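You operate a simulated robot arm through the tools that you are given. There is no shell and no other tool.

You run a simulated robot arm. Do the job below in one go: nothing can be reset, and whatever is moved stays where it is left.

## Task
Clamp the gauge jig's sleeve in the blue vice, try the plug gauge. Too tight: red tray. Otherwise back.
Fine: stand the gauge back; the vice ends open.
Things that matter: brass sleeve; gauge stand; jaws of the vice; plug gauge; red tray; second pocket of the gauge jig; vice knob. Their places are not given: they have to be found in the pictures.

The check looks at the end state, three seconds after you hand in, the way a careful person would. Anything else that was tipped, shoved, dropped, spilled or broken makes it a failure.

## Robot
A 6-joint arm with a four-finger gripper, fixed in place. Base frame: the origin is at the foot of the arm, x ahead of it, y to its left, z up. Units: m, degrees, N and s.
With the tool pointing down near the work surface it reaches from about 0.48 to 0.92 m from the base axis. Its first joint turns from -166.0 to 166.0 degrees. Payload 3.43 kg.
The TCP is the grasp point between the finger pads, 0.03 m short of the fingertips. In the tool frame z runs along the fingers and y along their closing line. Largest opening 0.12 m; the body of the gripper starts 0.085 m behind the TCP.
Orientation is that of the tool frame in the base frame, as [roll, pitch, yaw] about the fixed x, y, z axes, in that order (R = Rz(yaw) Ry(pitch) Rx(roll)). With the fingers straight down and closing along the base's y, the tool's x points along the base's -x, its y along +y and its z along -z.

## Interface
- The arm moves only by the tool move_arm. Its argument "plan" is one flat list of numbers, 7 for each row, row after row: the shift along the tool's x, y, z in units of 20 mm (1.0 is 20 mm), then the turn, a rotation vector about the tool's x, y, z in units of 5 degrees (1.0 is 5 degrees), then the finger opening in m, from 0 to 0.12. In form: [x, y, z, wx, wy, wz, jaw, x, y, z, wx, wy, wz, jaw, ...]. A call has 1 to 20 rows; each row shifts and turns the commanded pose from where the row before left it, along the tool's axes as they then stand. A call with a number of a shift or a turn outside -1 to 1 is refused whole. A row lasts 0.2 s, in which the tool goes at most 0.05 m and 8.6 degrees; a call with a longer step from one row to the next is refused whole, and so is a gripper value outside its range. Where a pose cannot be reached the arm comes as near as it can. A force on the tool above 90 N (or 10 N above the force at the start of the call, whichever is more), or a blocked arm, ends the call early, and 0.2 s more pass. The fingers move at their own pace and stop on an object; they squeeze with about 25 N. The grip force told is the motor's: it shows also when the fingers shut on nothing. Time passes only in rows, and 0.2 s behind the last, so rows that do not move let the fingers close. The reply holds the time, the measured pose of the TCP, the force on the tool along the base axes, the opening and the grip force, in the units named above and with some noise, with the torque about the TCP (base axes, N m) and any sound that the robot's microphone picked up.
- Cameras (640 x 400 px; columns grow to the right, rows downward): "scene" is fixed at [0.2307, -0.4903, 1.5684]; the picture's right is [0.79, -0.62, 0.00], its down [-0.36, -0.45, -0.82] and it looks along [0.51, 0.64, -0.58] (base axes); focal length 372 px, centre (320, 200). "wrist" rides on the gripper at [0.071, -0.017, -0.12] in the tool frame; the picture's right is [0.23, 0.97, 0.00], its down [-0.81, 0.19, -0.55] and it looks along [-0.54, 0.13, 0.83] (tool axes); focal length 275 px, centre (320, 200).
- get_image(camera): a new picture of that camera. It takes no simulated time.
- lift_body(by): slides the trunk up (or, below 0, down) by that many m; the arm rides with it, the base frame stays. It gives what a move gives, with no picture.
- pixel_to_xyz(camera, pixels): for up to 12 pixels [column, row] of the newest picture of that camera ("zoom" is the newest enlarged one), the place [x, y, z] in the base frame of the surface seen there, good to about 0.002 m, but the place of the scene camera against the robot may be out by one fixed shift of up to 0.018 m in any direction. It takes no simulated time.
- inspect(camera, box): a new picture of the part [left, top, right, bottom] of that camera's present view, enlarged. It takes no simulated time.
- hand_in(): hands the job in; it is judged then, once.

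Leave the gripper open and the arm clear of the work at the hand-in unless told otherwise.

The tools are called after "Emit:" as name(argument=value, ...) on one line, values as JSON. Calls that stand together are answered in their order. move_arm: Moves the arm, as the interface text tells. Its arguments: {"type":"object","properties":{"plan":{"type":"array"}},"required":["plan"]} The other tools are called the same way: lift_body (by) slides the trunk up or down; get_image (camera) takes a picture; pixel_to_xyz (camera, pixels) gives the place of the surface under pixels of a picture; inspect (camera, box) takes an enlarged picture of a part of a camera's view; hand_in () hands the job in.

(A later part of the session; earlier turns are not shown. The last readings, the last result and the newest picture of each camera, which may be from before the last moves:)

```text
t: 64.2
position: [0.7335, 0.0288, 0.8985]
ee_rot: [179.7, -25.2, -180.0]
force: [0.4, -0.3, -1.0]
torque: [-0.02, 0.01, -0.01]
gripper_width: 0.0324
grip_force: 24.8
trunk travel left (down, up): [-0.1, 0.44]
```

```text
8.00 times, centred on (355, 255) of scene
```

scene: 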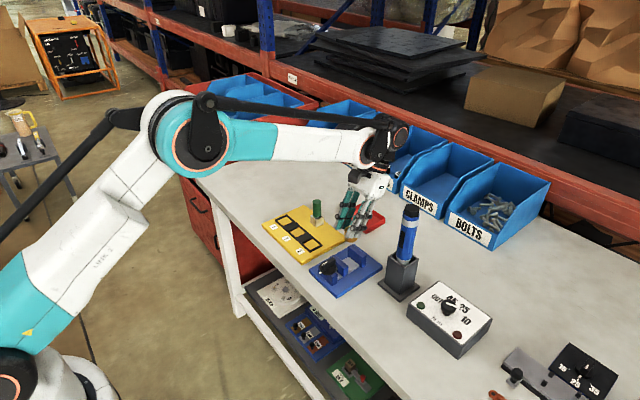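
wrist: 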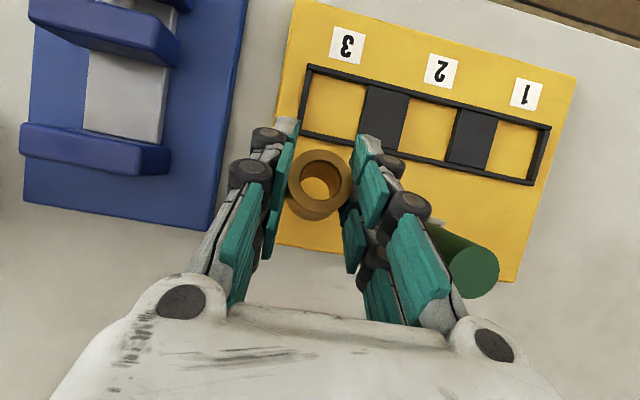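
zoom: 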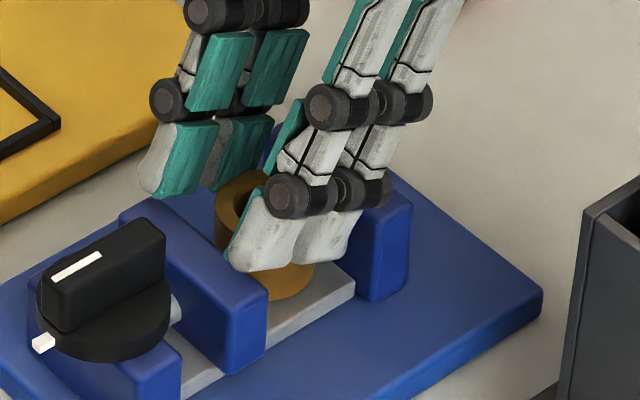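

Sleeve is inside the gap, no contact yet, ~1 mm above the plate. Lowering 1 mm, then opening gently.

Emit:
move_arm(plan=[-0.022, 0, 0.045, 0, 0, 0, 0.02, 0, 0, 0, 0, 0, 0, 0.02, 0, 0, 0, 0, 0, 0, 0.034, 0, 0, 0, 0, 0, 0, 0.038, 0, 0, 0, 0, 0, 0, 0.044, 0, 0, 0, 0, 0, 0, 0.05, 0, 0, 0, 0, 0, 0, 0.05])

Emit:
inspect(camera="wrist", box=[250, 100, 390, 230])

```text
t: 65.8
position: [0.7329, 0.0306, 0.8976]
ee_rot: [179.6, -25.3, -179.9]
force: [0.6, 0.1, 0.9]
torque: [-0.01, -0.03, -0.02]
gripper_width: 0.05
grip_force: 0.2
trunk travel left (down, up): [-0.1, 0.44]
```

```text
3.08 times, centred on (320, 165) of wrist
```

zoom: 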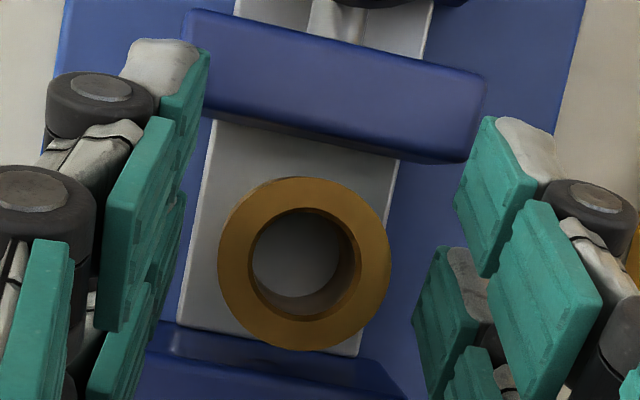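

The sleeve stands on the plate between the jaws. Rising straight up 9 cm, then bringing the tool back to vertical.

Emit:
move_arm(plan=[0.217, 0, -0.45, 0, 0, 0, 0.05, 0.434, 0, -0.901, 0, 0, 0, 0.05, 0.434, 0, -0.901, 0, 0, 0, 0.05, 0.434, 0, -0.901, 0, 0, 0, 0.05, 0.434, 0, -0.901, 0, 0, 0, 0.05, 0.434, 0, -0.901, 0, 0, 0, 0.05, 0, 0, 0, 0, -1, 0, 0.05, 0, 0, 0, 0, -1, 0, 0.05, 0, 0, 0, 0, -1, 0, 0.05, 0, 0, 0, 0, -1, 0, 0.05, 0, 0, 0, 0, -1, 0, 0.05, 0, 0, 0, 0, 0, 0, 0.05, 0, 0, 0, 0, 0, 0, 0.05])

Emit:
get_image(camera="wrist")

Emit:
inspect(camera="scene", box=[310, 220, 390, 290])

```text
t: 68.6
position: [0.7348, 0.0279, 1.0082]
ee_rot: [179.7, -1.4, 179.9]
force: [-0.1, 0.3, -0.4]
torque: [0.0, 0.02, 0.0]
gripper_width: 0.0502
grip_force: 0.0
trunk travel left (down, up): [-0.1, 0.44]
```

```text
taken
```

wrist: 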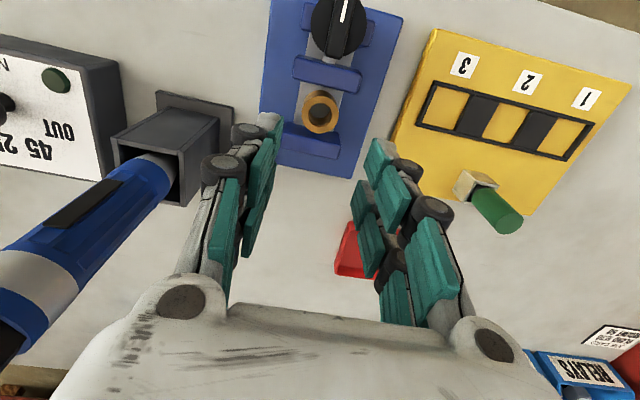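

```text
5.71 times, centred on (350, 255) of scene
```

zoom: 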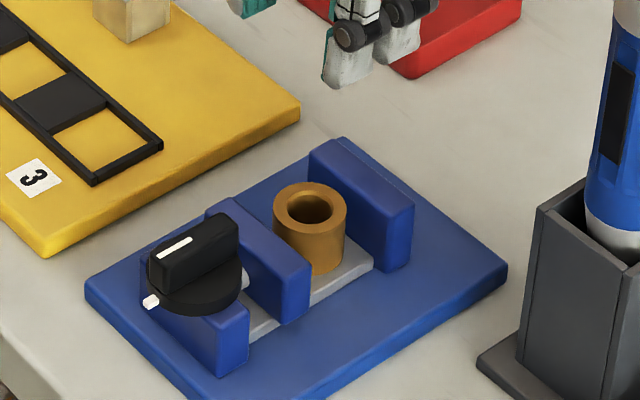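

Sleeve stands upright in the gap. Levelling the last 1.4° and moving over the knob (x≈0.659, y≈0.028) at height to measure it.

Emit:
move_arm(plan=[0.95, 0, 0, 0, -0.28, 0, 0.05, 0.95, 0, 0, 0, 0, 0, 0.05, 0.95, 0, 0, 0, 0, 0, 0.05, 0.94, 0, 0, 0, 0, 0, 0.05, 0, 0, 0, 0, 0, 0, 0.05, 0, 0, 0, 0, 0, 0, 0.05])

Emit:
inspect(camera="wrist", box=[250, 70, 390, 200])

```text
t: 70.0
position: [0.6583, 0.029, 1.0085]
ee_rot: [179.6, 0.0, 179.9]
force: [0.1, 0.0, -0.2]
torque: [0.03, -0.02, 0.02]
gripper_width: 0.0499
grip_force: 0.0
trunk travel left (down, up): [-0.1, 0.44]
```

```text
3.08 times, centred on (320, 135) of wrist
```

zoom: 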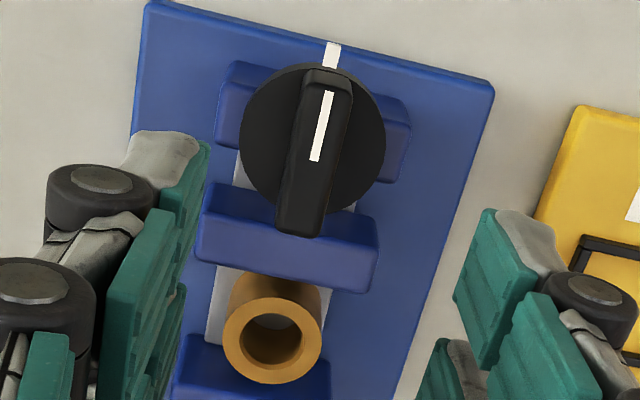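

Reading the knob disc, bar and the sleeve's rim.

Emit:
pixel_to_xyz(camera="zoom", pixels=[[246, 145], [382, 145], [300, 70], [330, 82], [302, 225], [305, 150], [338, 150], [332, 52], [225, 335], [320, 335], [272, 380], [272, 300]])

```text
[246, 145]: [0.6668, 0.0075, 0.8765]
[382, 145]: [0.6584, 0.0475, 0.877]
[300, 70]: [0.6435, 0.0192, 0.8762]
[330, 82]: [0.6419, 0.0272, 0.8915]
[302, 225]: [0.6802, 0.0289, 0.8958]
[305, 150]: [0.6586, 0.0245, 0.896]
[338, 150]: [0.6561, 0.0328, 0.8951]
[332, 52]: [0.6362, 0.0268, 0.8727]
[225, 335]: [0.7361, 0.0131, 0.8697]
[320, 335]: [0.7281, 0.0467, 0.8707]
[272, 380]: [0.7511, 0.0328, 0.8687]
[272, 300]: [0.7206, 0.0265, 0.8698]
```

Knob centre ≈(0.6615, 0.028), bar ±20 mm along x, 10 mm wide, top 0.896. Descending to TCP z 0.911 around the bar with opening 0.035.

Emit:
move_arm(plan=[-0.16, -0.05, 0, 0, 0, 0, 0.04, 0, 0, 0.95, 0, 0, 0, 0.04, 0, 0, 0.95, 0, 0, 0, 0.04, 0, 0, 0.95, 0, 0, 0, 0.04, 0, 0, 0.95, 0, 0, 0, 0.04, 0, 0, 0.7, 0, 0, 0, 0.04, 0, 0, 0.375, 0, 0, 0, 0.04, 0, 0, 0, 0, 0, 0, 0.04])

Emit:
get_image(camera="wrist")

Emit:
inspect(camera="scene", box=[300, 220, 380, 290])

```text
t: 71.8
position: [0.6611, 0.0268, 0.9107]
ee_rot: [179.8, 0.0, 180.0]
force: [0.7, -0.1, -0.1]
torque: [0.01, -0.04, 0.0]
gripper_width: 0.0403
grip_force: 0.0
trunk travel left (down, up): [-0.1, 0.44]
```

```text
taken
```

wrist: 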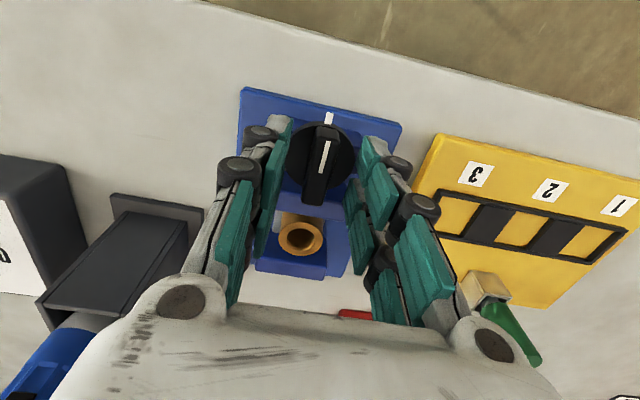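

```text
5.71 times, centred on (340, 255) of scene
```

zoom: 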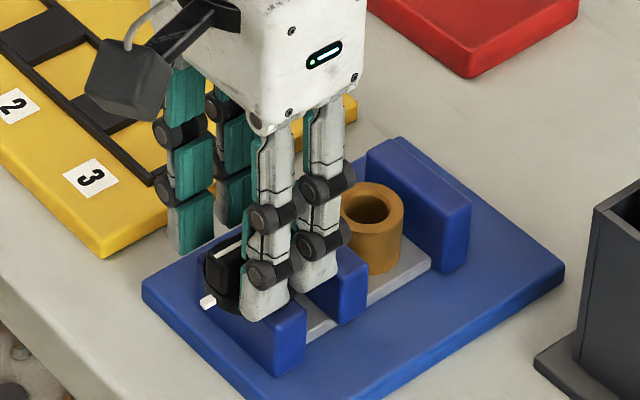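

Fingers straddle the knob bar. Closing on it.

Emit:
move_arm(plan=[0, 0.05, 0, 0, 0, 0, 0.025, 0, 0, 0, 0, 0, 0, 0.01, 0, 0, 0, 0, 0, 0, 0.0, 0, 0, 0, 0, 0, 0, 0.0])

Emit:
get_image(camera="wrist")

```text
t: 72.8
position: [0.6622, 0.027, 0.9105]
ee_rot: [179.8, 0.1, 179.8]
force: [-4.0, -10.6, -0.5]
torque: [-0.32, -0.12, 0.0]
gripper_width: 0.014
grip_force: 24.7
trunk travel left (down, up): [-0.1, 0.44]
```

```text
taken
```

wrist: 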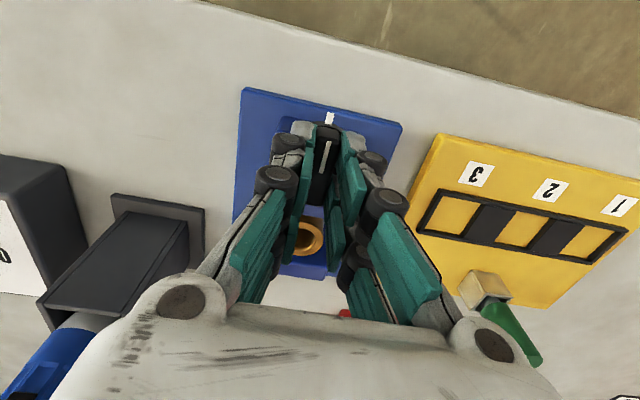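

Gripped (bar 14 mm wide), but there's a −10 N side force: my centre is slightly too far +y. Shifting −1.5 mm in y, then trying a 15° clockwise turn and reading the torque.

Emit:
move_arm(plan=[0, -0.075, 0, 0, 0, 0, 0.0, 0, 0, 0, 0, 0, 0, 0.0])

Emit:
move_arm(plan=[0, 0, 0, 0, 0, 1, 0.0, 0, 0, 0, 0, 0, 1, 0.0, 0, 0, 0, 0, 0, 1, 0.0, 0, 0, 0, 0, 0, 0, 0.0])

Emit:
inspect(camera="scene", box=[300, 220, 380, 290])

Emit:
get_image(camera="wrist")

```text
t: 73.4
position: [0.6608, 0.028, 0.9105]
ee_rot: [179.6, 0.0, 179.9]
force: [-4.5, -6.3, 0.0]
torque: [-0.14, 0.33, 0.0]
gripper_width: 0.0139
grip_force: 25.0
trunk travel left (down, up): [-0.1, 0.44]
```

```text
t: 74.4
position: [0.6616, 0.0279, 0.9115]
ee_rot: [179.7, -0.1, 164.9]
force: [-6.8, -2.3, 0.2]
torque: [-0.24, -0.41, 0.05]
gripper_width: 0.0138
grip_force: 25.0
trunk travel left (down, up): [-0.1, 0.44]
```

```text
5.71 times, centred on (340, 255) of scene
```

zoom: 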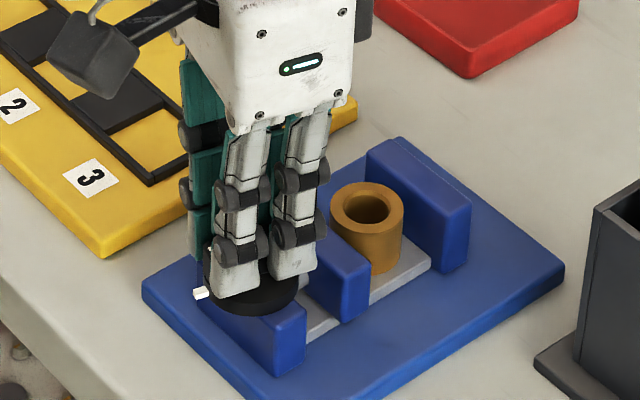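

```text
taken
```

wrist: 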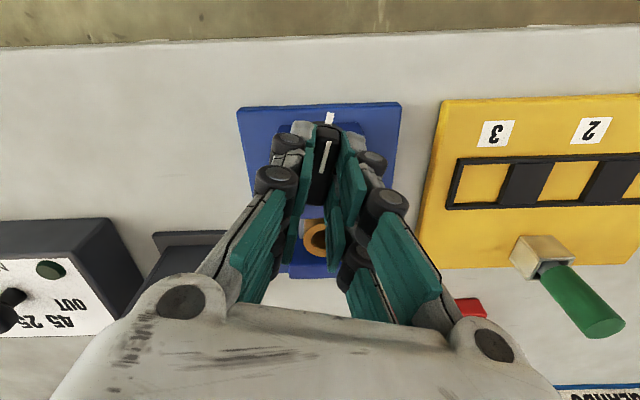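

The knob turns freely clockwise (torque only 0.05). Turning another 30° and then checking the jaw.

Emit:
move_arm(plan=[0, 0, 0, 0, 0, 1, 0.0, 0, 0, 0, 0, 0, 1, 0.0, 0, 0, 0, 0, 0, 1, 0.0, 0, 0, 0, 0, 0, 1, 0.0, 0, 0, 0, 0, 0, 1, 0.0, 0, 0, 0, 0, 0, 1, 0.0, 0, 0, 0, 0, 0, 0, 0.0])

Emit:
inspect(camera="scene", box=[300, 220, 380, 290])

Emit:
get_image(camera="wrist")

```text
t: 76.0
position: [0.6617, 0.0283, 0.9109]
ee_rot: [179.8, -0.2, 134.7]
force: [-5.5, -1.0, -0.2]
torque: [-0.21, -0.01, -0.02]
gripper_width: 0.0141
grip_force: 25.1
trunk travel left (down, up): [-0.1, 0.44]
```

```text
5.71 times, centred on (340, 255) of scene
```

zoom: 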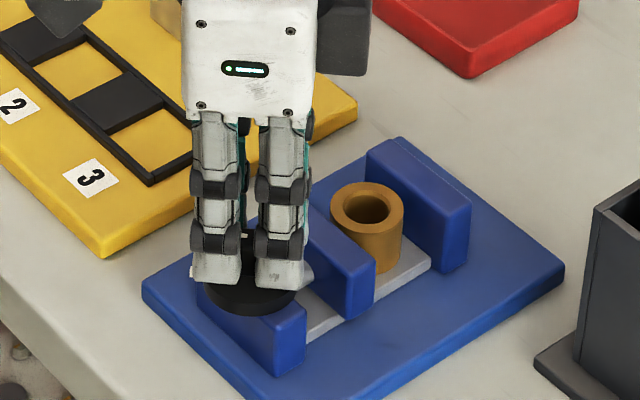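

```text
taken
```

wrist: 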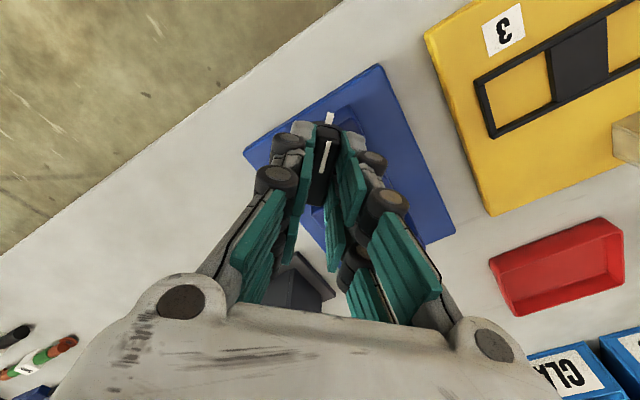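

Clockwise closes the jaw (it moved a few mm toward the sleeve). Continuing another 45°.

Emit:
move_arm(plan=[0, 0, 0, 0, 0, 1, 0.0, 0, 0, 0, 0, 0, 1, 0.0, 0, 0, 0, 0, 0, 1, 0.0, 0, 0, 0, 0, 0, 1, 0.0, 0, 0, 0, 0, 0, 1, 0.0, 0, 0, 0, 0, 0, 1, 0.0, 0, 0, 0, 0, 0, 1, 0.0, 0, 0, 0, 0, 0, 1, 0.0, 0, 0, 0, 0, 0, 1, 0.0, 0, 0, 0, 0, 0, 0, 0.0])

Emit:
inspect(camera="scene", box=[300, 220, 380, 290])

```text
t: 78.2
position: [0.662, 0.0286, 0.9116]
ee_rot: [180.0, -0.3, 89.8]
force: [5.1, 3.0, 7.3]
torque: [-0.39, -0.15, 0.01]
gripper_width: 0.0139
grip_force: 24.6
trunk travel left (down, up): [-0.1, 0.44]
```

```text
5.71 times, centred on (340, 255) of scene
```

zoom: 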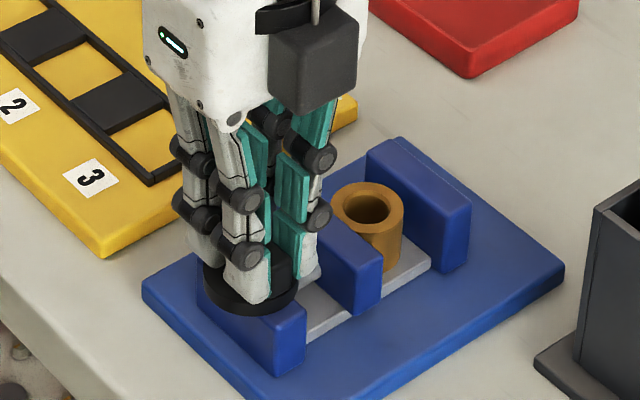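

The jaw is about 9 mm further and nearly at the sleeve. Continuing 30° and watching torque.

Emit:
move_arm(plan=[0, 0, -0.03, 0, 0, 1, 0.0, 0, 0, 0, 0, 0, 1, 0.0, 0, 0, 0, 0, 0, 1, 0.0, 0, 0, 0, 0, 0, 1, 0.0, 0, 0, 0, 0, 0, 1, 0.0, 0, 0, 0, 0, 0, 1, 0.0, 0, 0, 0, 0, 0, 0, 0.0])

Emit:
inspect(camera="scene", box=[300, 220, 380, 290])

Emit:
get_image(camera="wrist")

```text
t: 79.8
position: [0.6629, 0.0261, 0.911]
ee_rot: [-179.8, -0.1, 59.8]
force: [1.8, 2.4, 0.0]
torque: [0.63, -0.41, -0.01]
gripper_width: 0.0143
grip_force: 25.5
trunk travel left (down, up): [-0.1, 0.44]
```

```text
5.71 times, centred on (340, 255) of scene
```

zoom: 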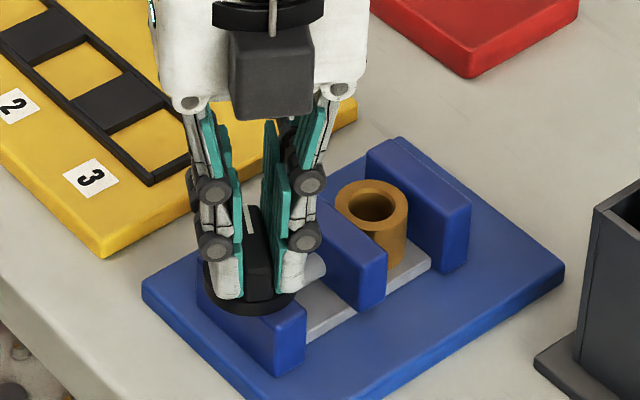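

```text
taken
```

wrist: 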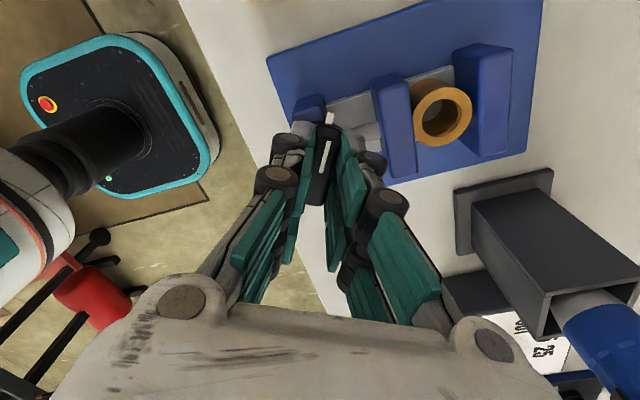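

The jaw has begun pushing the sleeve; about 3 mm remains to the fixed jaw. Continuing by up to 30°, in steps.

Emit:
move_arm(plan=[0, 0, 0, 0, 0, 1, 0.0, 0, 0, 0, 0, 0, 1, 0.0, 0, 0, 0, 0, 0, 1, 0.0, 0, 0, 0, 0, 0, 1, 0.0, 0, 0, 0, 0, 0, 0, 0.0])

Emit:
get_image(camera="wrist")

Emit:
inspect(camera="scene", box=[300, 220, 380, 290])

```text
t: 81.0
position: [0.6625, 0.0273, 0.9115]
ee_rot: [-179.8, -0.1, 39.8]
force: [-2.1, 0.9, -1.2]
torque: [0.29, -0.28, 0.0]
gripper_width: 0.0138
grip_force: 25.6
trunk travel left (down, up): [-0.1, 0.44]
```

```text
taken
```

wrist: 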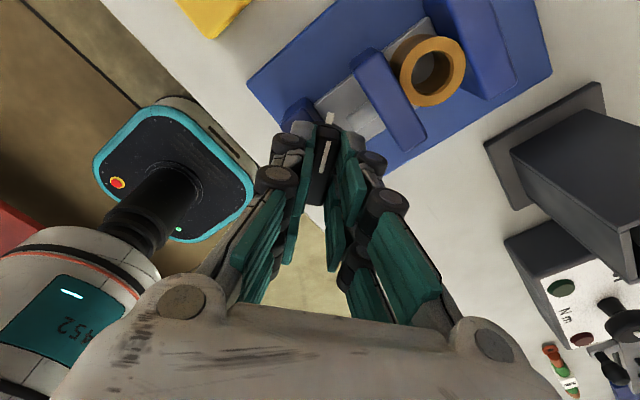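

```text
5.71 times, centred on (340, 255) of scene
```

zoom: 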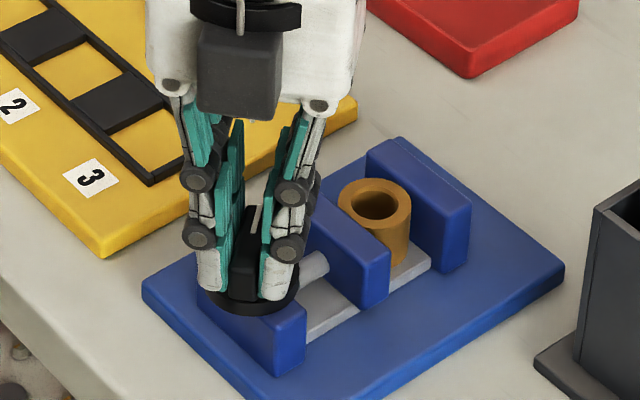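

Still free-turning, small gap remains at the fixed jaw. Another 15°, step by step.

Emit:
move_arm(plan=[0, 0, 0, 0, 0, 1, 0.0, 0, 0, 0, 0, 0, 1, 0.0, 0, 0, 0, 0, 0, 1, 0.0, 0, 0, 0, 0, 0, 0, 0.0])

Emit:
get_image(camera="wrist")

Emit:
inspect(camera="wrist", box=[280, 0, 520, 200])

```text
t: 82.0
position: [0.6627, 0.0273, 0.9127]
ee_rot: [-179.8, -0.2, 24.7]
force: [-2.3, 2.4, 0.4]
torque: [0.33, -0.48, 0.05]
gripper_width: 0.014
grip_force: 25.3
trunk travel left (down, up): [-0.1, 0.44]
```

```text
taken
```

wrist: 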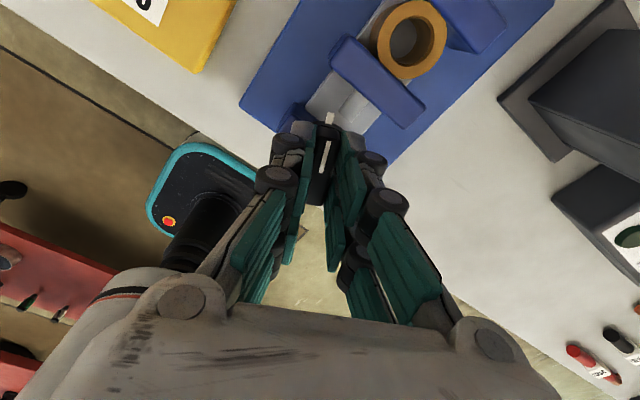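

```text
2.00 times, centred on (400, 100) of wrist
```

zoom: 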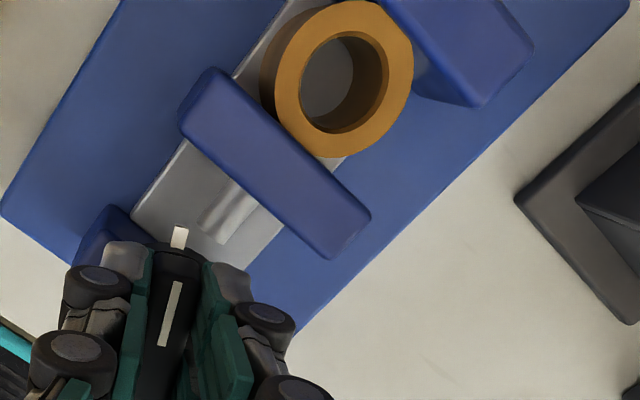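

Torque still ~0. Another 20°.

Emit:
move_arm(plan=[0, 0, 0, 0, 0, 1, 0.0, 0, 0, 0, 0, 0, 1, 0.0, 0, 0, 0, 0, 0, 0, 0.0])

Emit:
move_arm(plan=[0, 0, 0, 0, 0, 1, 0.0, 0, 0, 0, 0, 0, 1, 0.0, 0, 0, 0, 0, 0, 0, 0.0])

Emit:
inspect(camera="scene", box=[310, 220, 390, 290])

Emit:
get_image(camera="wrist")

```text
t: 82.8
position: [0.6621, 0.0276, 0.9107]
ee_rot: [-179.9, -0.2, 14.8]
force: [2.6, 2.9, -0.6]
torque: [0.1, -0.16, 0.47]
gripper_width: 0.0141
grip_force: 24.4
trunk travel left (down, up): [-0.1, 0.44]
```

```text
t: 83.6
position: [0.6615, 0.0274, 0.9113]
ee_rot: [-179.7, 0.0, 9.9]
force: [5.9, 4.2, 0.4]
torque: [0.16, -0.45, 0.62]
gripper_width: 0.0141
grip_force: 24.7
out of reach, approached as far as the arm can: row 2
trunk travel left (down, up): [-0.1, 0.44]
```

```text
5.71 times, centred on (350, 255) of scene
```

zoom: 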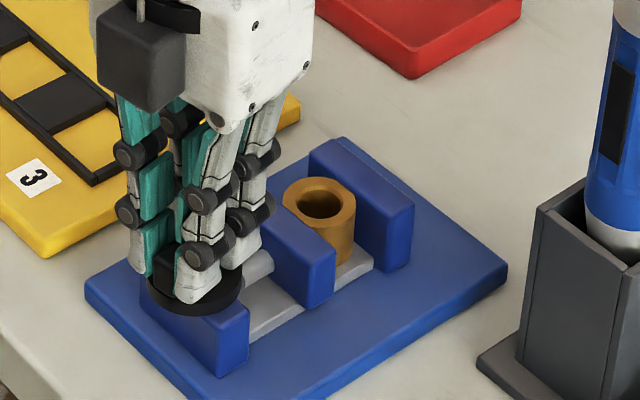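

```text
taken
```

wrist: 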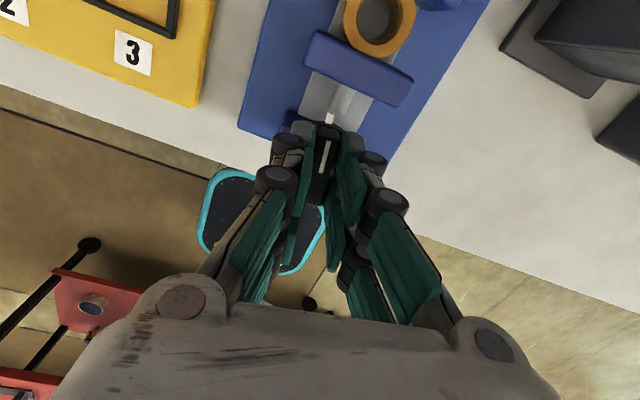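

Torque has risen to 0.6 N·m after 170° of turn — the sleeve is being clamped — and the wrist joint's end is reached. I'll release the knob, rise and check that the clamp holds.

Emit:
move_arm(plan=[0, 0, 0, 0, 0, 0, 0.015, 0, 0, 0, 0, 0, 0, 0.03, 0, 0, 0, 0, 0, 0, 0.04, 0, 0, -0.5, 0, 0, 0, 0.04, 0, 0, -1, 0, 0, 0, 0.04, 0, 0, -1, 0, 0, 0, 0.04, 0, 0, -1, 0, 0, 0, 0.04, 0, 0, -1, 0, 0, 0, 0.04, 0, 0, 0, 0, 0, 0, 0.04])

Emit:
inspect(camera="scene", box=[310, 220, 390, 290])

Emit:
get_image(camera="wrist")

```text
t: 85.6
position: [0.6616, 0.0263, 1.0026]
ee_rot: [-179.7, -0.1, 10.0]
force: [-0.4, 0.4, 0.4]
torque: [-0.01, -0.04, -0.03]
gripper_width: 0.0399
grip_force: 0.1
trunk travel left (down, up): [-0.1, 0.44]
```

```text
5.71 times, centred on (350, 255) of scene
```

zoom: 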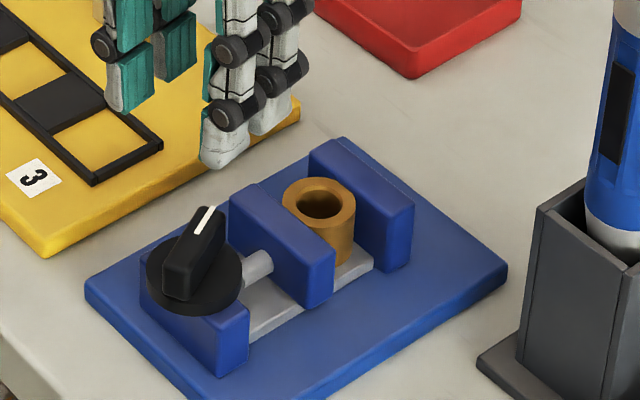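

```text
taken
```

wrist: 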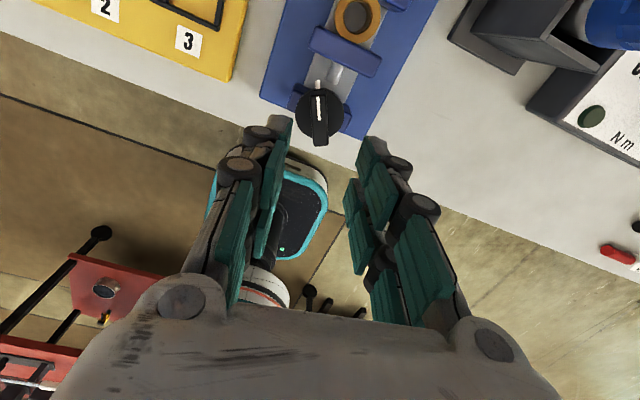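

The knob stayed put. Looking closely at both sides of the sleeve for gaps.

Emit:
inspect(camera="wrist", box=[280, 0, 440, 100])

Emit:
inspect(camera="scene", box=[335, 235, 375, 275])

```text
4.00 times, centred on (360, 50) of wrist
```

zoom: 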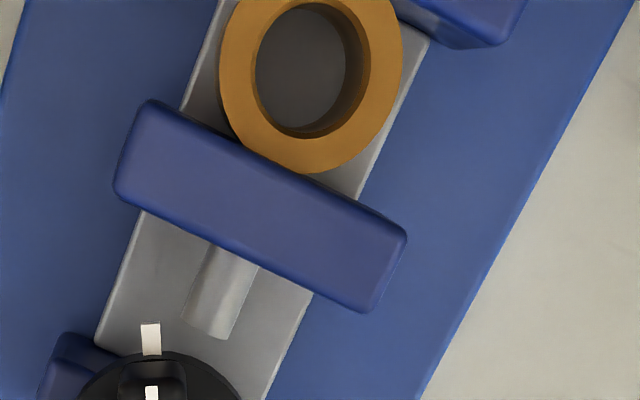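

```text
10.00 times, centred on (355, 255) of scene
```

zoom: 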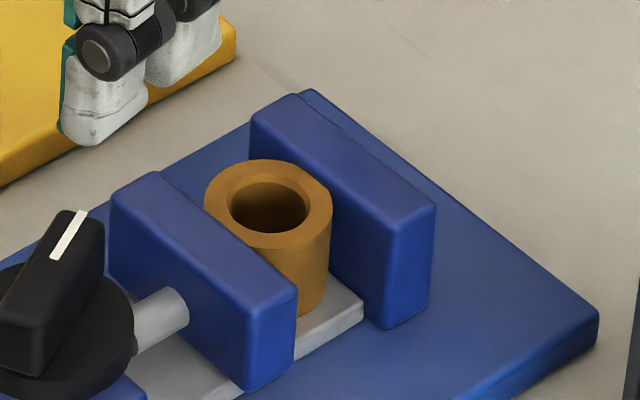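

It looks pinched. To use the turn-back sensibly, I rotate the tool back by 180° (bar is symmetric) so I can nip the knob once more and feel whether it is really tight, and have the camera on the robot side again.

Emit:
move_arm(plan=[0, 0, 0, 0, 0, -1, 0.04, 0, 0, 0, 0, 0, -1, 0.04, 0, 0, 0, 0, 0, -1, 0.04, 0, 0, 0, 0, 0, -1, 0.04, 0, 0, 0, 0, 0, -1, 0.04, 0, 0, 0, 0, 0, -1, 0.04, 0, 0, 0, 0, 0, -1, 0.04, 0, 0, 0, 0, 0, -1, 0.04, 0, 0, 0, 0, 0, -1, 0.04, 0, 0, 0, 0, 0, -1, 0.04, 0, 0, 0, 0, 0, -1, 0.04, 0, 0, 0, 0, 0, -1, 0.04, 0, 0, 0, 0, 0, -1, 0.04, 0, 0, 0, 0, 0, -1, 0.04, 0, 0, 0, 0, 0, -1, 0.04, 0, 0, 0, 0, 0, -1, 0.04, 0, 0, 0, 0, 0, -1, 0.04, 0, 0, 0, 0, 0, -1, 0.04])

Emit:
move_arm(plan=[0, 0, 0, 0, 0, -1, 0.04, 0, 0, 0, 0, 0, -1, 0.04, 0, 0, 0, 0, 0, -1, 0.04, 0, 0, 0, 0, 0, -1, 0.04, 0, 0, 0, 0, 0, -1, 0.04, 0, 0, 0, 0, 0, -1, 0.04, 0, 0, 0, 0, 0, -1, 0.04, 0, 0, 0, 0, 0, -1, 0.04, 0, 0, 0, 0, 0, -1, 0.04, 0, 0, 0, 0, 0, -1, 0.04, 0, 0, 0, 0, 0, -1, 0.04, 0, 0, 0, 0, 0, -1, 0.04, 0, 0, 0, 0, 0, -1, 0.04, 0, 0, 0, 0, 0, -1, 0.04, 0, 0, 0, 0, 0, -1, 0.04, 0, 0, 0, 0, 0, -1, 0.04, 0, 0, 0, 0, 0, -0.8, 0.04, 0, 0, 0, 0, 0, 0, 0.04])

Emit:
get_image(camera="wrist")

Emit:
inspect(camera="wrist", box=[250, 70, 390, 200])

```text
t: 89.4
position: [0.6616, 0.0268, 1.0013]
ee_rot: [-179.9, -0.4, 100.0]
force: [0.0, 0.7, 0.4]
torque: [-0.02, 0.03, -0.03]
gripper_width: 0.0398
grip_force: 0.1
trunk travel left (down, up): [-0.1, 0.44]
```

```text
t: 93.2
position: [0.6619, 0.0268, 1.001]
ee_rot: [179.7, 0.0, -176.1]
force: [0.4, -0.2, 0.3]
torque: [0.01, 0.0, 0.0]
gripper_width: 0.0399
grip_force: 0.0
trunk travel left (down, up): [-0.1, 0.44]
```

```text
taken
```

wrist: 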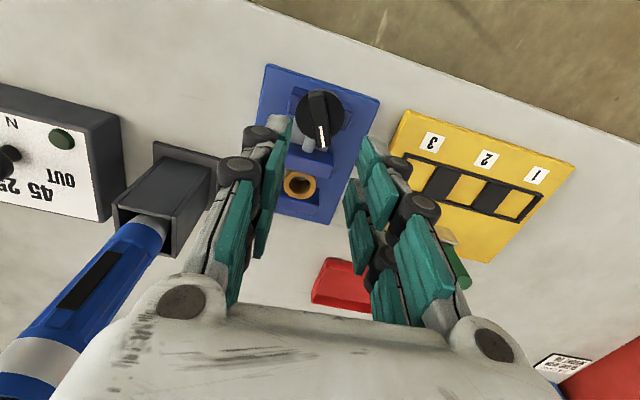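

```text
3.08 times, centred on (320, 135) of wrist
```

zoom: 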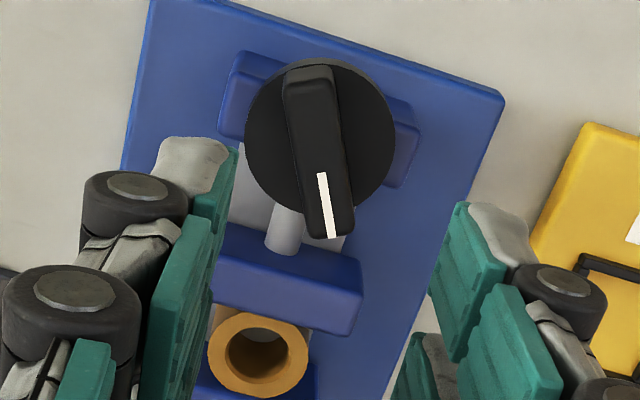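

Reading the bar's present angle, jaw and sleeve places.

Emit:
pixel_to_xyz(camera="zoom", pixels=[[308, 85], [334, 225], [321, 180], [250, 140], [390, 140], [210, 345], [305, 350], [260, 392], [258, 318], [290, 300], [310, 310], [330, 378]])

```text
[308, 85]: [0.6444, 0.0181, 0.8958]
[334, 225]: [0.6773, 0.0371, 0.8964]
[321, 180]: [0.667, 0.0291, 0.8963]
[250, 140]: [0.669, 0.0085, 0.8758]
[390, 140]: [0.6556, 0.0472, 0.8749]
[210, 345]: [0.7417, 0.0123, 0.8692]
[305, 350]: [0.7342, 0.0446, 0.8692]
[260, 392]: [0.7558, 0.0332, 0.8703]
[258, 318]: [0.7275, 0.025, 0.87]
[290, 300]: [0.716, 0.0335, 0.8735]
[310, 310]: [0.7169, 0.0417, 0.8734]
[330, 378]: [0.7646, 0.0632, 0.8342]
```

Bar stands at about 10°. Turning the tool 6° more, descending to the knob and gripping again.

Emit:
move_arm(plan=[0, 0.03, 0, 0, 0, -0.7, 0.04, 0, 0, 0, 0, 0, -0.55, 0.04, 0, 0, 1, 0, 0, 0, 0.04, 0, 0, 1, 0, 0, 0, 0.04, 0, 0, 1, 0, 0, 0, 0.04, 0, 0, 1, 0, 0, 0, 0.04, 0, 0, 0.48, 0, 0, 0, 0.04, 0, 0, 0, 0, 0, 0, 0.025, 0, 0, 0, 0, 0, 0, 0.01, 0, 0, 0, 0, 0, 0, 0.0, 0, 0, 0, 0, 0, 0, 0.0])

```text
t: 95.6
position: [0.6628, 0.0286, 0.9117]
ee_rot: [179.7, 0.0, -169.9]
force: [-6.7, -1.6, -14.7]
torque: [0.07, -0.19, 0.63]
gripper_width: 0.014
grip_force: 25.2
trunk travel left (down, up): [-0.1, 0.44]
```

Gripped. Nipping 5° clockwise to feel the clamp.

Emit:
move_arm(plan=[0, 0, 0, 0, 0, 0.5, 0.0, 0, 0, 0, 0, 0, 0.5, 0.0, 0, 0, 0, 0, 0, 0, 0.0])

Emit:
get_image(camera="wrist")

```text
t: 96.4
position: [0.6623, 0.0275, 0.9113]
ee_rot: [179.7, 0.1, -174.8]
force: [-7.9, -3.4, -19.7]
torque: [-0.06, 0.09, 0.77]
gripper_width: 0.0141
grip_force: 25.1
trunk travel left (down, up): [-0.1, 0.44]
```

```text
taken
```

wrist: 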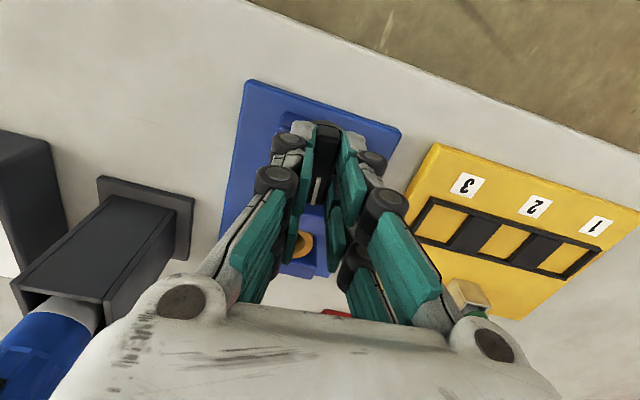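

Torque rose to 0.77 N·m — firmly clamped. Releasing, rising 0.10 m, squaring the yaw, and heading over to the plug gauge at (0.7815, 0.230).

Emit:
move_arm(plan=[0, 0, 0, 0, 0, 0, 0.015, 0, 0, 0, 0, 0, 0, 0.03, 0, 0, 0, 0, 0, 0, 0.04, 0, 0, -0.5, 0, 0, 0, 0.05, 0, 0, -1, 0, 0, 0, 0.05, 0, 0, -1, 0, 0, 0, 0.05, 0, 0, -1, 0, 0, 0, 0.05, 0, 0, -1, 0, 0, 0, 0.05, 0, 0, -0.5, 0, 0, 0.52, 0.05, 0, 0, 0, 0, 0, 0.52, 0.05, 0, 0, 0, 0, 0, 0, 0.05])

Emit:
inspect(camera="wrist", box=[250, 70, 390, 200])

Emit:
inspect(camera="scene", box=[300, 220, 380, 290])

```text
t: 98.8
position: [0.6624, 0.0268, 1.013]
ee_rot: [179.7, 0.0, 179.9]
force: [-0.4, 0.4, -0.3]
torque: [0.0, -0.01, 0.02]
gripper_width: 0.0501
grip_force: 0.0
trunk travel left (down, up): [-0.1, 0.44]
```

```text
3.08 times, centred on (320, 135) of wrist
```

zoom: 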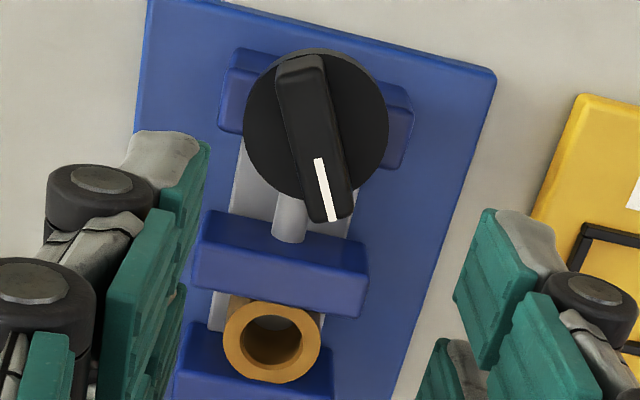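

```text
5.71 times, centred on (340, 255) of scene
```

zoom: 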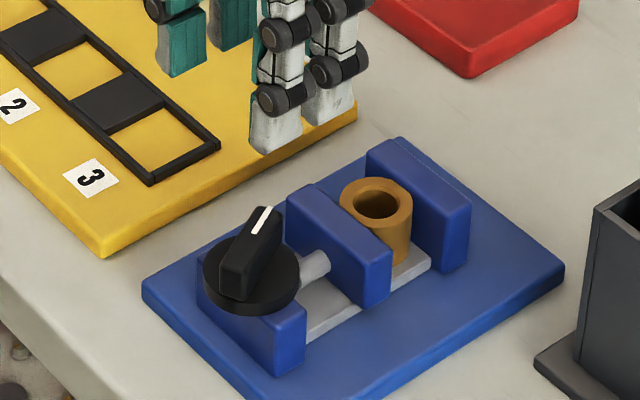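

Measuring the bar angle and the sleeve again, now the fingers are off.

Emit:
pixel_to_xyz(camera="zoom", pixels=[[319, 165], [333, 215], [302, 75], [310, 130], [228, 340], [318, 340], [272, 380], [275, 300], [300, 285], [250, 240], [330, 395], [200, 385]])

```text
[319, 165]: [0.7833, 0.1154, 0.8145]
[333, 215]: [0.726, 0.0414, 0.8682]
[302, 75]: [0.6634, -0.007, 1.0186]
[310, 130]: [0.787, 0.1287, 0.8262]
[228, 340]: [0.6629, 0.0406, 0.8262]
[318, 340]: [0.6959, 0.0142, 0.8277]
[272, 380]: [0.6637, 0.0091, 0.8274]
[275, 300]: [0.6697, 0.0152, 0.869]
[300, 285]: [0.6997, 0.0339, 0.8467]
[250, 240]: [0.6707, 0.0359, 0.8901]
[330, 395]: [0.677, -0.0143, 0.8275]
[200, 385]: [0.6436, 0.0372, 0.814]
```

The last zoom was the scene one; retaking the wrist zoom.

Emit:
inspect(camera="wrist", box=[250, 70, 390, 200])

Emit:
pixel_to_xyz(camera="zoom", pixels=[[319, 165], [333, 215], [300, 75], [316, 190], [228, 340], [318, 340], [272, 380], [275, 300], [300, 285], [280, 252], [230, 355], [318, 362]])

```text
3.08 times, centred on (320, 135) of wrist
```

zoom: 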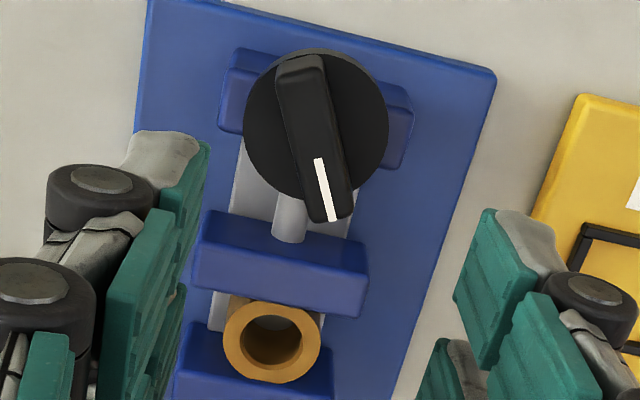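

```text
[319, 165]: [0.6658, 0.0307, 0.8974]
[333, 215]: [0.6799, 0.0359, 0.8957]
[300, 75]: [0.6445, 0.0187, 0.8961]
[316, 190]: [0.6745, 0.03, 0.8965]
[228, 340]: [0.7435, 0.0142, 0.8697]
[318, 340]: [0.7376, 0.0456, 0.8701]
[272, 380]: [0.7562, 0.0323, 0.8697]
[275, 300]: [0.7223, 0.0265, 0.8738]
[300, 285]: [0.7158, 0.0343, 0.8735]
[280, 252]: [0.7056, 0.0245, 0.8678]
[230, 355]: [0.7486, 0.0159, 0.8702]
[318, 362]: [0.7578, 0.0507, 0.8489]
```

The knob eased back to 160° where the jaw bears on the sleeve; jaw face (~0.723) and fixed jaw both touch it; sleeve centre ≈(0.7405, 0.030). Now moving over to the gauge.

Emit:
move_arm(plan=[-0.543, 0.918, 0, 0, 0, 0, 0.05, -0.543, 0.918, 0, 0, 0, 0, 0.05, -0.543, 0.918, 0, 0, 0, 0, 0.05, -0.543, 0.918, 0, 0, 0, 0, 0.05, -0.543, 0.918, 0, 0, 0, 0, 0.05, -0.543, 0.918, 0, 0, 0, 0, 0.05, -0.543, 0.918, 0, 0, 0, 0, 0.05, -0.543, 0.918, 0, 0, 0, 0, 0.05, -0.543, 0.918, 0, 0, 0, 0, 0.05, -0.543, 0.918, 0, 0, 0, 0, 0.05, -0.543, 0.918, 0, 0, 0, 0, 0.05, 0, 0, 0, 0, 0, 0, 0.05, 0, 0, 0, 0, 0, 0, 0.05])

Emit:
get_image(camera="wrist")

Emit:
inspect(camera="scene", box=[290, 170, 350, 240])

Emit:
inspect(camera="wrist", box=[260, 100, 380, 220])

```text
t: 101.6
position: [0.7823, 0.2292, 1.0125]
ee_rot: [179.7, -0.1, 179.8]
force: [-0.2, -0.3, 0.6]
torque: [0.02, -0.01, -0.01]
gripper_width: 0.0502
grip_force: 0.1
trunk travel left (down, up): [-0.1, 0.44]
```

```text
taken
```

wrist: 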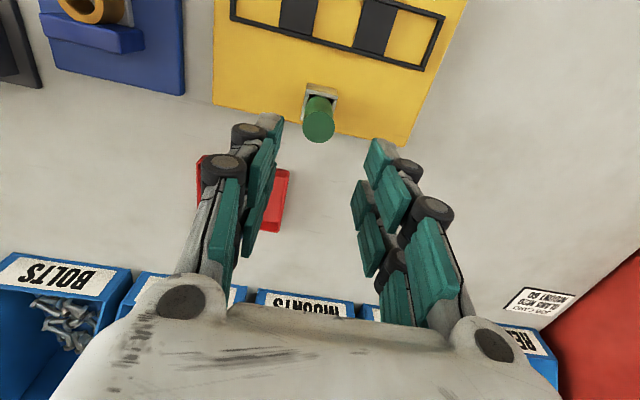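

```text
5.71 times, centred on (320, 205) of scene
```

zoom: 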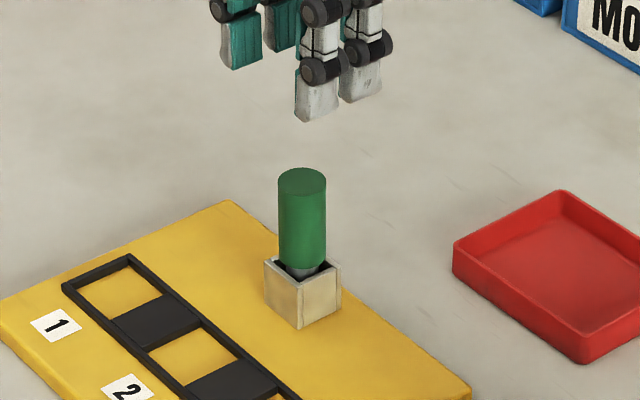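

```text
3.33 times, centred on (320, 160) of wrist
```

zoom: 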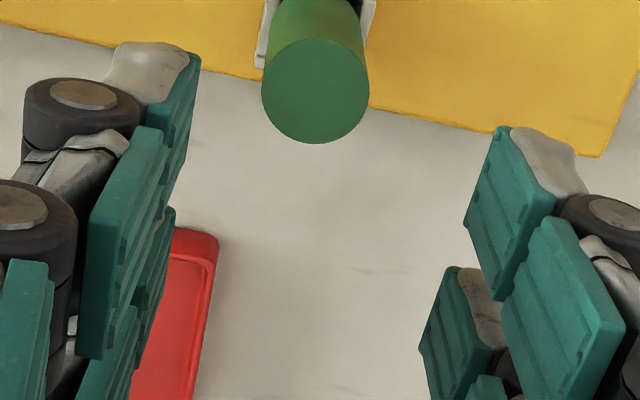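

Reading the gauge's top circle from this zoom.

Emit:
pixel_to_xyz(camera="zoom", pixels=[[266, 92], [365, 92], [315, 44], [315, 139], [316, 92], [266, 50], [365, 40]])

Emit:
inspect(camera="scene", box=[300, 190, 340, 235])

Emit:
pixel_to_xyz(camera="zoom", pixels=[[318, 200], [318, 225], [318, 255], [318, 20], [270, 245], [275, 330], [370, 235]])

```text
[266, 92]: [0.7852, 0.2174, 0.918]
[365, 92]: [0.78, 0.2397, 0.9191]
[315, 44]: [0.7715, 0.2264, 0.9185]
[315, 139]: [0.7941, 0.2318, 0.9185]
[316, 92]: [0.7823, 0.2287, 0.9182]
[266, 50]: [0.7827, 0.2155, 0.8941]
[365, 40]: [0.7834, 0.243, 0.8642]
```

```text
8.89 times, centred on (320, 212) of scene
```

zoom: 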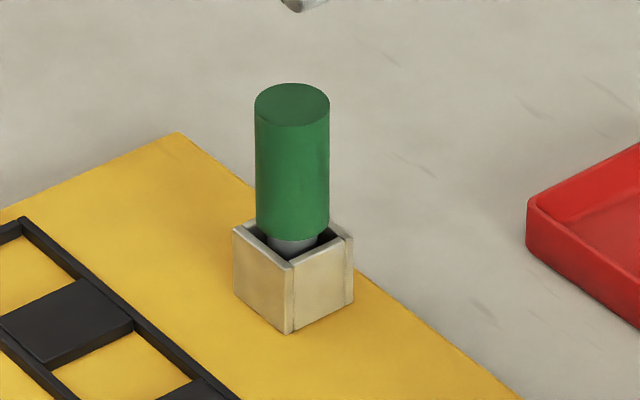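

```text
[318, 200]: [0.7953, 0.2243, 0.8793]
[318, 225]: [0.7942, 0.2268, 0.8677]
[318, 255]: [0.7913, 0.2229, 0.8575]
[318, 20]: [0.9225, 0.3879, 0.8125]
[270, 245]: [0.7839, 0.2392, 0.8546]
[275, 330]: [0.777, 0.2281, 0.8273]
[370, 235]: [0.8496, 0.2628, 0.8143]
```

Gauge centre (0.7828, 0.2287), handle ⌀ ≈24 mm, from z≈0.870 to 0.9185, stand top ≈0.864. Descending to TCP z≈0.911 (tips 0.881) and gripping the handle.

Emit:
move_arm(plan=[-0.02, -0.02, 1, 0, 0, 0, 0.05, 0, 0, 1, 0, 0, 0, 0.05, 0, 0, 1, 0, 0, 0, 0.05, 0, 0, 1, 0, 0, 0, 0.05, 0, 0, 0.7, 0, 0, 0, 0.05, 0, 0, 0.37, 0, 0, 0, 0.05, 0, 0, 0, 0, 0, 0, 0.05])

Emit:
get_image(camera="wrist")

Emit:
inspect(camera="scene", box=[290, 180, 350, 240])

```text
t: 103.2
position: [0.7826, 0.2291, 0.911]
ee_rot: [179.7, 0.0, 180.0]
force: [0.4, -0.2, -0.3]
torque: [0.0, 0.01, -0.05]
gripper_width: 0.0499
grip_force: 0.1
trunk travel left (down, up): [-0.1, 0.44]
```

```text
taken
```

wrist: 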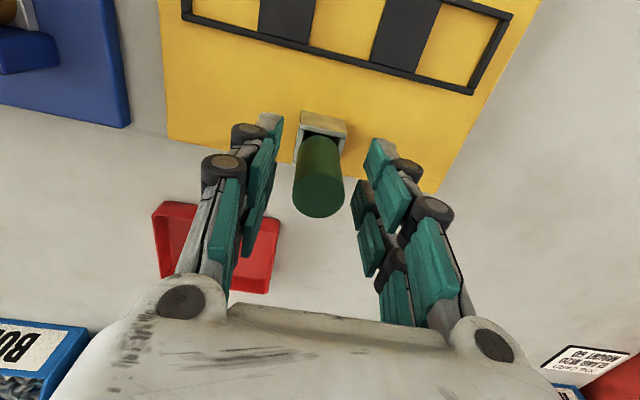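

```text
6.67 times, centred on (320, 210) of scene
```

zoom: 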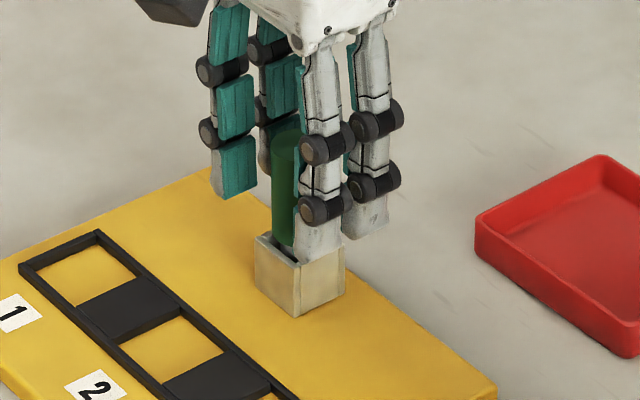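

Fingers straddle the handle. Squaring the 0.3° roll and closing gently.

Emit:
move_arm(plan=[0, 0, 0, 0.06, 0, 0, 0.04, 0, 0, 0, 0, 0, 0, 0.032, 0, 0, 0, 0, 0, 0, 0.024, 0, 0, 0, 0, 0, 0, 0.015, 0, 0, 0, 0, 0, 0, 0.01, 0, 0, 0, 0, 0, 0, 0.01])

Emit:
get_image(camera="wrist")

Emit:
inspect(camera="scene", box=[290, 180, 350, 240])

```text
t: 104.6
position: [0.7835, 0.2295, 0.9116]
ee_rot: [-180.0, 0.0, 179.9]
force: [0.2, 0.3, 0.8]
torque: [0.0, 0.02, -0.04]
gripper_width: 0.023
grip_force: 25.1
trunk travel left (down, up): [-0.1, 0.44]
```

```text
taken
```

wrist: 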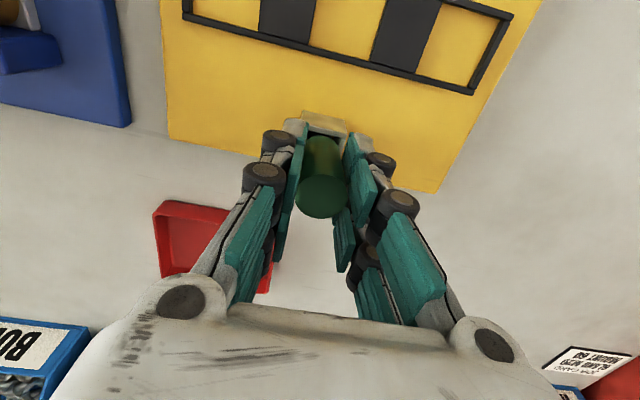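

```text
6.67 times, centred on (320, 210) of scene
```

zoom: 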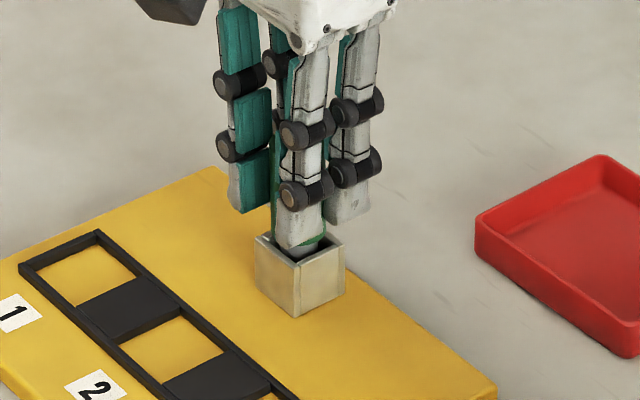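

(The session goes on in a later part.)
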